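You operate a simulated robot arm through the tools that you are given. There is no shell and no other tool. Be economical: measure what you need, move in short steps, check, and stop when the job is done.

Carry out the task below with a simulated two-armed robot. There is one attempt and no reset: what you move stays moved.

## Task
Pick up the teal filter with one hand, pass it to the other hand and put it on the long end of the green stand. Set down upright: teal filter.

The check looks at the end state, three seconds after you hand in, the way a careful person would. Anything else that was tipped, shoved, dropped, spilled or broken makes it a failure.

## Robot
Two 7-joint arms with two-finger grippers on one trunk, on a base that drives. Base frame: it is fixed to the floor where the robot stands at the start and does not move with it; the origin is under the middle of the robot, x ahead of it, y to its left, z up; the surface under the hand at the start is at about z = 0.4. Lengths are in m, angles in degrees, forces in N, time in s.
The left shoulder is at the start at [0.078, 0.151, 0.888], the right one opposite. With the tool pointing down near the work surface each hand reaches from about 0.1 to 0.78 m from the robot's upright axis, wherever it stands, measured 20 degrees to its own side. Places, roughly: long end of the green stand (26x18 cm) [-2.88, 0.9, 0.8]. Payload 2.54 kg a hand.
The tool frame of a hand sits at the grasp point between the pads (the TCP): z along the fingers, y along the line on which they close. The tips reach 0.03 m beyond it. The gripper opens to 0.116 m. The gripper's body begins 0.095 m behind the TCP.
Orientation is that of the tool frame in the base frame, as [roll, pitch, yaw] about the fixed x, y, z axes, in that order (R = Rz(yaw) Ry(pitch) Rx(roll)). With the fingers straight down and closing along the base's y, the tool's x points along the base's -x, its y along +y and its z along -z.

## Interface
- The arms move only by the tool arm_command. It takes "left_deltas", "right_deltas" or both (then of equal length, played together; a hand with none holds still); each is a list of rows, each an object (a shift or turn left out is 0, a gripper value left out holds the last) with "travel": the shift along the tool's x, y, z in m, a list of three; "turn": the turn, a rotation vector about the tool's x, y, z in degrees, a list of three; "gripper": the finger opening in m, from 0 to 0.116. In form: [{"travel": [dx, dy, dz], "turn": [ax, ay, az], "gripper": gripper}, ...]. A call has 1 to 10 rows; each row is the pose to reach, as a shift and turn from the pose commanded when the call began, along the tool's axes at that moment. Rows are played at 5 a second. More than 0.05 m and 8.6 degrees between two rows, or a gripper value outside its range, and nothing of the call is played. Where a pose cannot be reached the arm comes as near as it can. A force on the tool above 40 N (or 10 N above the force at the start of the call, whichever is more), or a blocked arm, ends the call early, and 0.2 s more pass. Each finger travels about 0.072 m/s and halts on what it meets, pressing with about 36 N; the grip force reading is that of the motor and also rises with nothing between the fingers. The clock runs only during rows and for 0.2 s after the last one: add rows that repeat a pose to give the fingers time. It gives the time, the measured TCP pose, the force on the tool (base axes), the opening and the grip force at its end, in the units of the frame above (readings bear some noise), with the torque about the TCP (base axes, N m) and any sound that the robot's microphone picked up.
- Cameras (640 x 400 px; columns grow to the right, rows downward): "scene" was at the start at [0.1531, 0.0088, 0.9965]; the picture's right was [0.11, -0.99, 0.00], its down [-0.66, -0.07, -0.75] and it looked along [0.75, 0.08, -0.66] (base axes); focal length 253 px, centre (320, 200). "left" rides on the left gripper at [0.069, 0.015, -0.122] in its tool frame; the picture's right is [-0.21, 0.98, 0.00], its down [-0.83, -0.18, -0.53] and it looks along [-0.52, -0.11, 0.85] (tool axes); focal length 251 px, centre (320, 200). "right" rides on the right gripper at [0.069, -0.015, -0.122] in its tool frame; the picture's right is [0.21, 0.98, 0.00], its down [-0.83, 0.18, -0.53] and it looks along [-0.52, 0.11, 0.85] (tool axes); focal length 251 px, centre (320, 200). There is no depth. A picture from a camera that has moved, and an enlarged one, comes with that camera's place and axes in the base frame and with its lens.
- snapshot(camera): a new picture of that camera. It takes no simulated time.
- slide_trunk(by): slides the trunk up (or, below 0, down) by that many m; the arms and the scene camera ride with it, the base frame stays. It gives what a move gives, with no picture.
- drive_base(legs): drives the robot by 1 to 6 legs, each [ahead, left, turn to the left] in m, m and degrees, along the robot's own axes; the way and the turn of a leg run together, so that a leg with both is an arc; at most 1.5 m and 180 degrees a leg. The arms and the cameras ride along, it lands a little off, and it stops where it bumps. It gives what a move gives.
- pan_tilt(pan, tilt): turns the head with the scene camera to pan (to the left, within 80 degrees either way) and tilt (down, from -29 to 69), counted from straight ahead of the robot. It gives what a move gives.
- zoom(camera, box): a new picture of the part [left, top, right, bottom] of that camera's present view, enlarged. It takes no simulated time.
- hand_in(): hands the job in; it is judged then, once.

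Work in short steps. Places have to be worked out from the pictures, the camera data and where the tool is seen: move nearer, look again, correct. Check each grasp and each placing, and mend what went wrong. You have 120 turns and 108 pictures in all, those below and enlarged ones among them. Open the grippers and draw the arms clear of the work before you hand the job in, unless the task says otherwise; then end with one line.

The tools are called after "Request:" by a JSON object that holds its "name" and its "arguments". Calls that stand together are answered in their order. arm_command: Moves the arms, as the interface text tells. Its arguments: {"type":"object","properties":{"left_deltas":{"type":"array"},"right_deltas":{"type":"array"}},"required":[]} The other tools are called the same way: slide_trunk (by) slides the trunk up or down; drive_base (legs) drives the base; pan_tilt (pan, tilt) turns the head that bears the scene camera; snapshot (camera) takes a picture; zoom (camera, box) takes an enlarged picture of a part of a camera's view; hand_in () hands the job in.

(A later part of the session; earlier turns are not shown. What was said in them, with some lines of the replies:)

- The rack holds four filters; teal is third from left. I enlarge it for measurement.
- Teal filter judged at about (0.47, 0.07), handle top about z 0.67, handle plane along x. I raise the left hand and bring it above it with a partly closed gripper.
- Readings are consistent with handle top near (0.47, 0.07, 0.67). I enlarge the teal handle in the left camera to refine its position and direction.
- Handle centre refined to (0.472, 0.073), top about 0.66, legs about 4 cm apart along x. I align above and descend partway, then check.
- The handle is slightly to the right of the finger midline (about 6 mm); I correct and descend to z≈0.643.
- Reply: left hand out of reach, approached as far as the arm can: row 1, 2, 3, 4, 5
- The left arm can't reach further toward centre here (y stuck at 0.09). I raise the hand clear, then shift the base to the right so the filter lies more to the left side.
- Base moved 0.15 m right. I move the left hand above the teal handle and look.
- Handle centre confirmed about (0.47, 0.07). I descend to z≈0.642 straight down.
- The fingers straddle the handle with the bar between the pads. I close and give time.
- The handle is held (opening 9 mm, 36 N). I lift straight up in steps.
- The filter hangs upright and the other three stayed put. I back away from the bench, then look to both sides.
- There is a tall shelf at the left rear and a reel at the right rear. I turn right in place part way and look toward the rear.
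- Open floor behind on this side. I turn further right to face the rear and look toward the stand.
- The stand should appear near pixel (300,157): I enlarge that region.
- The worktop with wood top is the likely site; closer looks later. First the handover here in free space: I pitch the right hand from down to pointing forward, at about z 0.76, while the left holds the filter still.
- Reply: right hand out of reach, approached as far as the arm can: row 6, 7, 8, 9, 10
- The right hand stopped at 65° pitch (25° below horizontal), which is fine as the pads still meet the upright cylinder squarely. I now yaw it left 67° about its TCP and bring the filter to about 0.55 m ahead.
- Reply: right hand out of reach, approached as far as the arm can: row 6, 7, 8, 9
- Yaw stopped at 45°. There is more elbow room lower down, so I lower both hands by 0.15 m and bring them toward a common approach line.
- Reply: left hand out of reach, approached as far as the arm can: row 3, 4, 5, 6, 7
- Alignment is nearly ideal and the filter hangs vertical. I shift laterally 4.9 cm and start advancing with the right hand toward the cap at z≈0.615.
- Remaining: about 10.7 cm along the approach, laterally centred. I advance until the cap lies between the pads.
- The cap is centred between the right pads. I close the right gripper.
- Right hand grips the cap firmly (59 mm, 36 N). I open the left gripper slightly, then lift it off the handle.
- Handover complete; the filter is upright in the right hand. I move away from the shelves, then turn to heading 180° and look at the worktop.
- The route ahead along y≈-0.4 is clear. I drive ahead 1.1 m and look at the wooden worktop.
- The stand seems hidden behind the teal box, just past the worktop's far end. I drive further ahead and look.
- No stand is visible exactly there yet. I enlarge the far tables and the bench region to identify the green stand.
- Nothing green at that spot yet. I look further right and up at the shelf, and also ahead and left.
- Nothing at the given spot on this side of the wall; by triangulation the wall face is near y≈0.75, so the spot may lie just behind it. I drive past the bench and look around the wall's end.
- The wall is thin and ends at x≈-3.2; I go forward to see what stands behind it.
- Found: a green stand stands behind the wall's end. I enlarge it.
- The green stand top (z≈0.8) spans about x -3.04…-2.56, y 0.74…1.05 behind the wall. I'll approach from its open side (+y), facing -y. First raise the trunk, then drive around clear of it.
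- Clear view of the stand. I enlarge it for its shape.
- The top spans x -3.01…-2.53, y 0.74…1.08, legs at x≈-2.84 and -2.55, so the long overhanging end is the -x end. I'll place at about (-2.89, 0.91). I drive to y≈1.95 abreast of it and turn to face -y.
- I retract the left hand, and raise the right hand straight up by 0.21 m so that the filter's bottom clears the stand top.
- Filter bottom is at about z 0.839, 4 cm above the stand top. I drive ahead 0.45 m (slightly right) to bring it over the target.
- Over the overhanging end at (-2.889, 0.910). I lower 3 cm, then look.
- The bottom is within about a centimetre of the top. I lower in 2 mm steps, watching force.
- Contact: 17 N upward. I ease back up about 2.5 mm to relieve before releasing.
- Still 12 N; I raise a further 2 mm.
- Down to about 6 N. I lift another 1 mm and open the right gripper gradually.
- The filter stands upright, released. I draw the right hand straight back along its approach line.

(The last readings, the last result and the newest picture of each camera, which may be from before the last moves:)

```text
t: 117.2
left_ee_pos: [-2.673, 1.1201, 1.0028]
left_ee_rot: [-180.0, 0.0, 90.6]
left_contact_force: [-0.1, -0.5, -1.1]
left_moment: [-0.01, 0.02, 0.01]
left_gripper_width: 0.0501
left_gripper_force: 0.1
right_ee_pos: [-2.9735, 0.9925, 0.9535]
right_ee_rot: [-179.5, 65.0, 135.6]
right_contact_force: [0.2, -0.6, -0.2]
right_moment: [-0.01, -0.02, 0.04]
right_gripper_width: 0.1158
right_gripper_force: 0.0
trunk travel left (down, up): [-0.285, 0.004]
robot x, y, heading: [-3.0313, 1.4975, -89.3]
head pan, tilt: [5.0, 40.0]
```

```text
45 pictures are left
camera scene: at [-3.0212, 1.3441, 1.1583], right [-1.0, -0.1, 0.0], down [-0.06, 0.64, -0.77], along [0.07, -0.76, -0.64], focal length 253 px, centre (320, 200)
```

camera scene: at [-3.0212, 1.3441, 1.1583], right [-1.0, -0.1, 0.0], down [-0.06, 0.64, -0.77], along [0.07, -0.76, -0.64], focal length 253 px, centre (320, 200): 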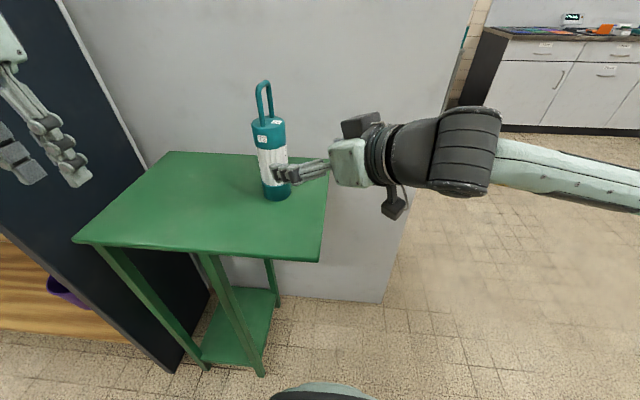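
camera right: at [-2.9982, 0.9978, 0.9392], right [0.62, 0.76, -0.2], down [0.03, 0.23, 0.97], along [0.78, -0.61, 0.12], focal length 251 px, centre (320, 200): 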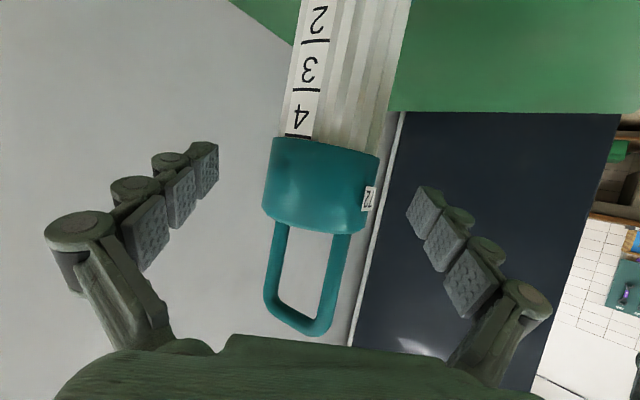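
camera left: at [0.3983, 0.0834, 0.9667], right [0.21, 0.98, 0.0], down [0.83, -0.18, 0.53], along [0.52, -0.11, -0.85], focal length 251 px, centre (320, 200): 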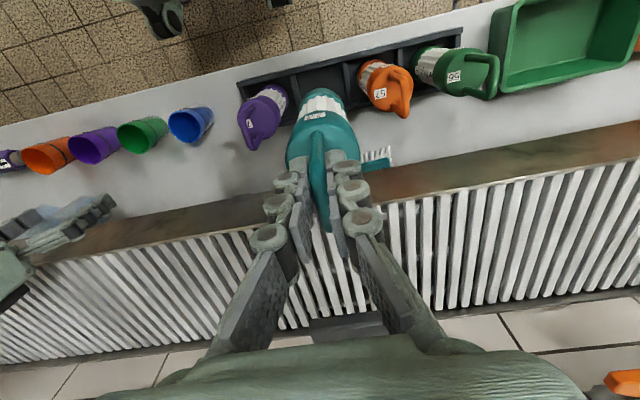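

The hand is clear of the filter. I back the robot away from the stand and check.

Request:
{"name": "drive_base", "arguments": {"legs": [[-0.4, 0, 0]]}}

Request:
{"name": "snapshot", "arguments": {"camera": "scene"}}

Request:
{"name": "zoom", "arguments": {"camera": "scene", "box": [160, 40, 400, 190]}}

```text
t: 119.7
left_ee_pos: [-2.6792, 1.5194, 1.0047]
left_ee_rot: [-180.0, 0.1, 90.6]
left_contact_force: [0.0, -0.1, 1.4]
left_moment: [-0.01, -0.01, 0.03]
left_gripper_width: 0.0503
left_gripper_force: 0.0
right_ee_pos: [-2.978, 1.3928, 0.953]
right_ee_rot: [-179.6, 65.1, 135.6]
right_contact_force: [-0.1, 1.5, 0.7]
right_moment: [0.01, 0.01, -0.03]
right_gripper_width: 0.1161
right_gripper_force: 0.0
trunk travel left (down, up): [-0.285, 0.004]
robot x, y, heading: [-3.0348, 1.8936, -89.6]
head pan, tilt: [5.0, 40.0]
```

```text
44 pictures are left
camera scene: at [-3.0253, 1.7437, 1.1584], right [-1.0, -0.1, 0.0], down [-0.06, 0.64, -0.77], along [0.07, -0.76, -0.64], focal length 253 px, centre (320, 200)
```

scene: 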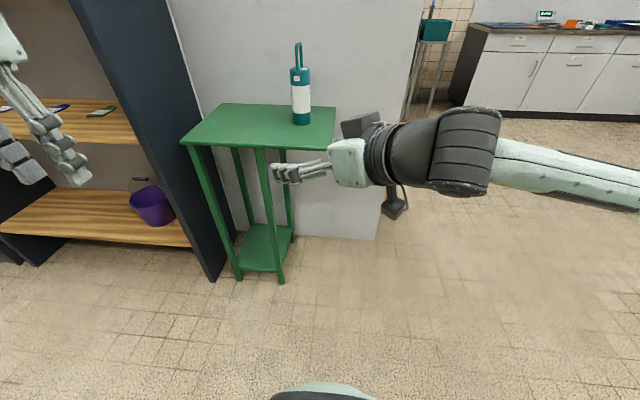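

```text
2.67 times, centred on (280, 115) of scene
camera zoom: at [-3.0253, 1.7437, 1.1584], right [-1.0, -0.1, 0.0], down [-0.06, 0.64, -0.77], along [0.07, -0.76, -0.64], focal length 675 px, centre (427, 427)
```

zoom: 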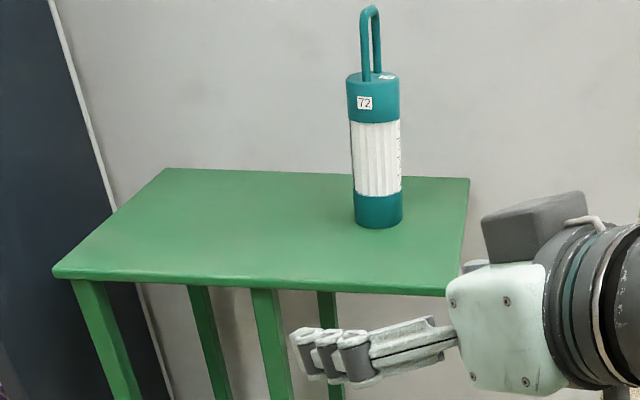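

The teal filter stands upright at (-2.885, 0.907) on the overhanging long end; both hands are open and clear. I hand in.

Request:
{"name": "hand_in", "arguments": {}}

```text
The job is handed in.
```

The teal filter was lifted from its rack with the left hand, passed to the right hand, and set upright on the long overhanging end of the green stand. I handed in with both grippers open and clear, and saw nothing else disturbed.
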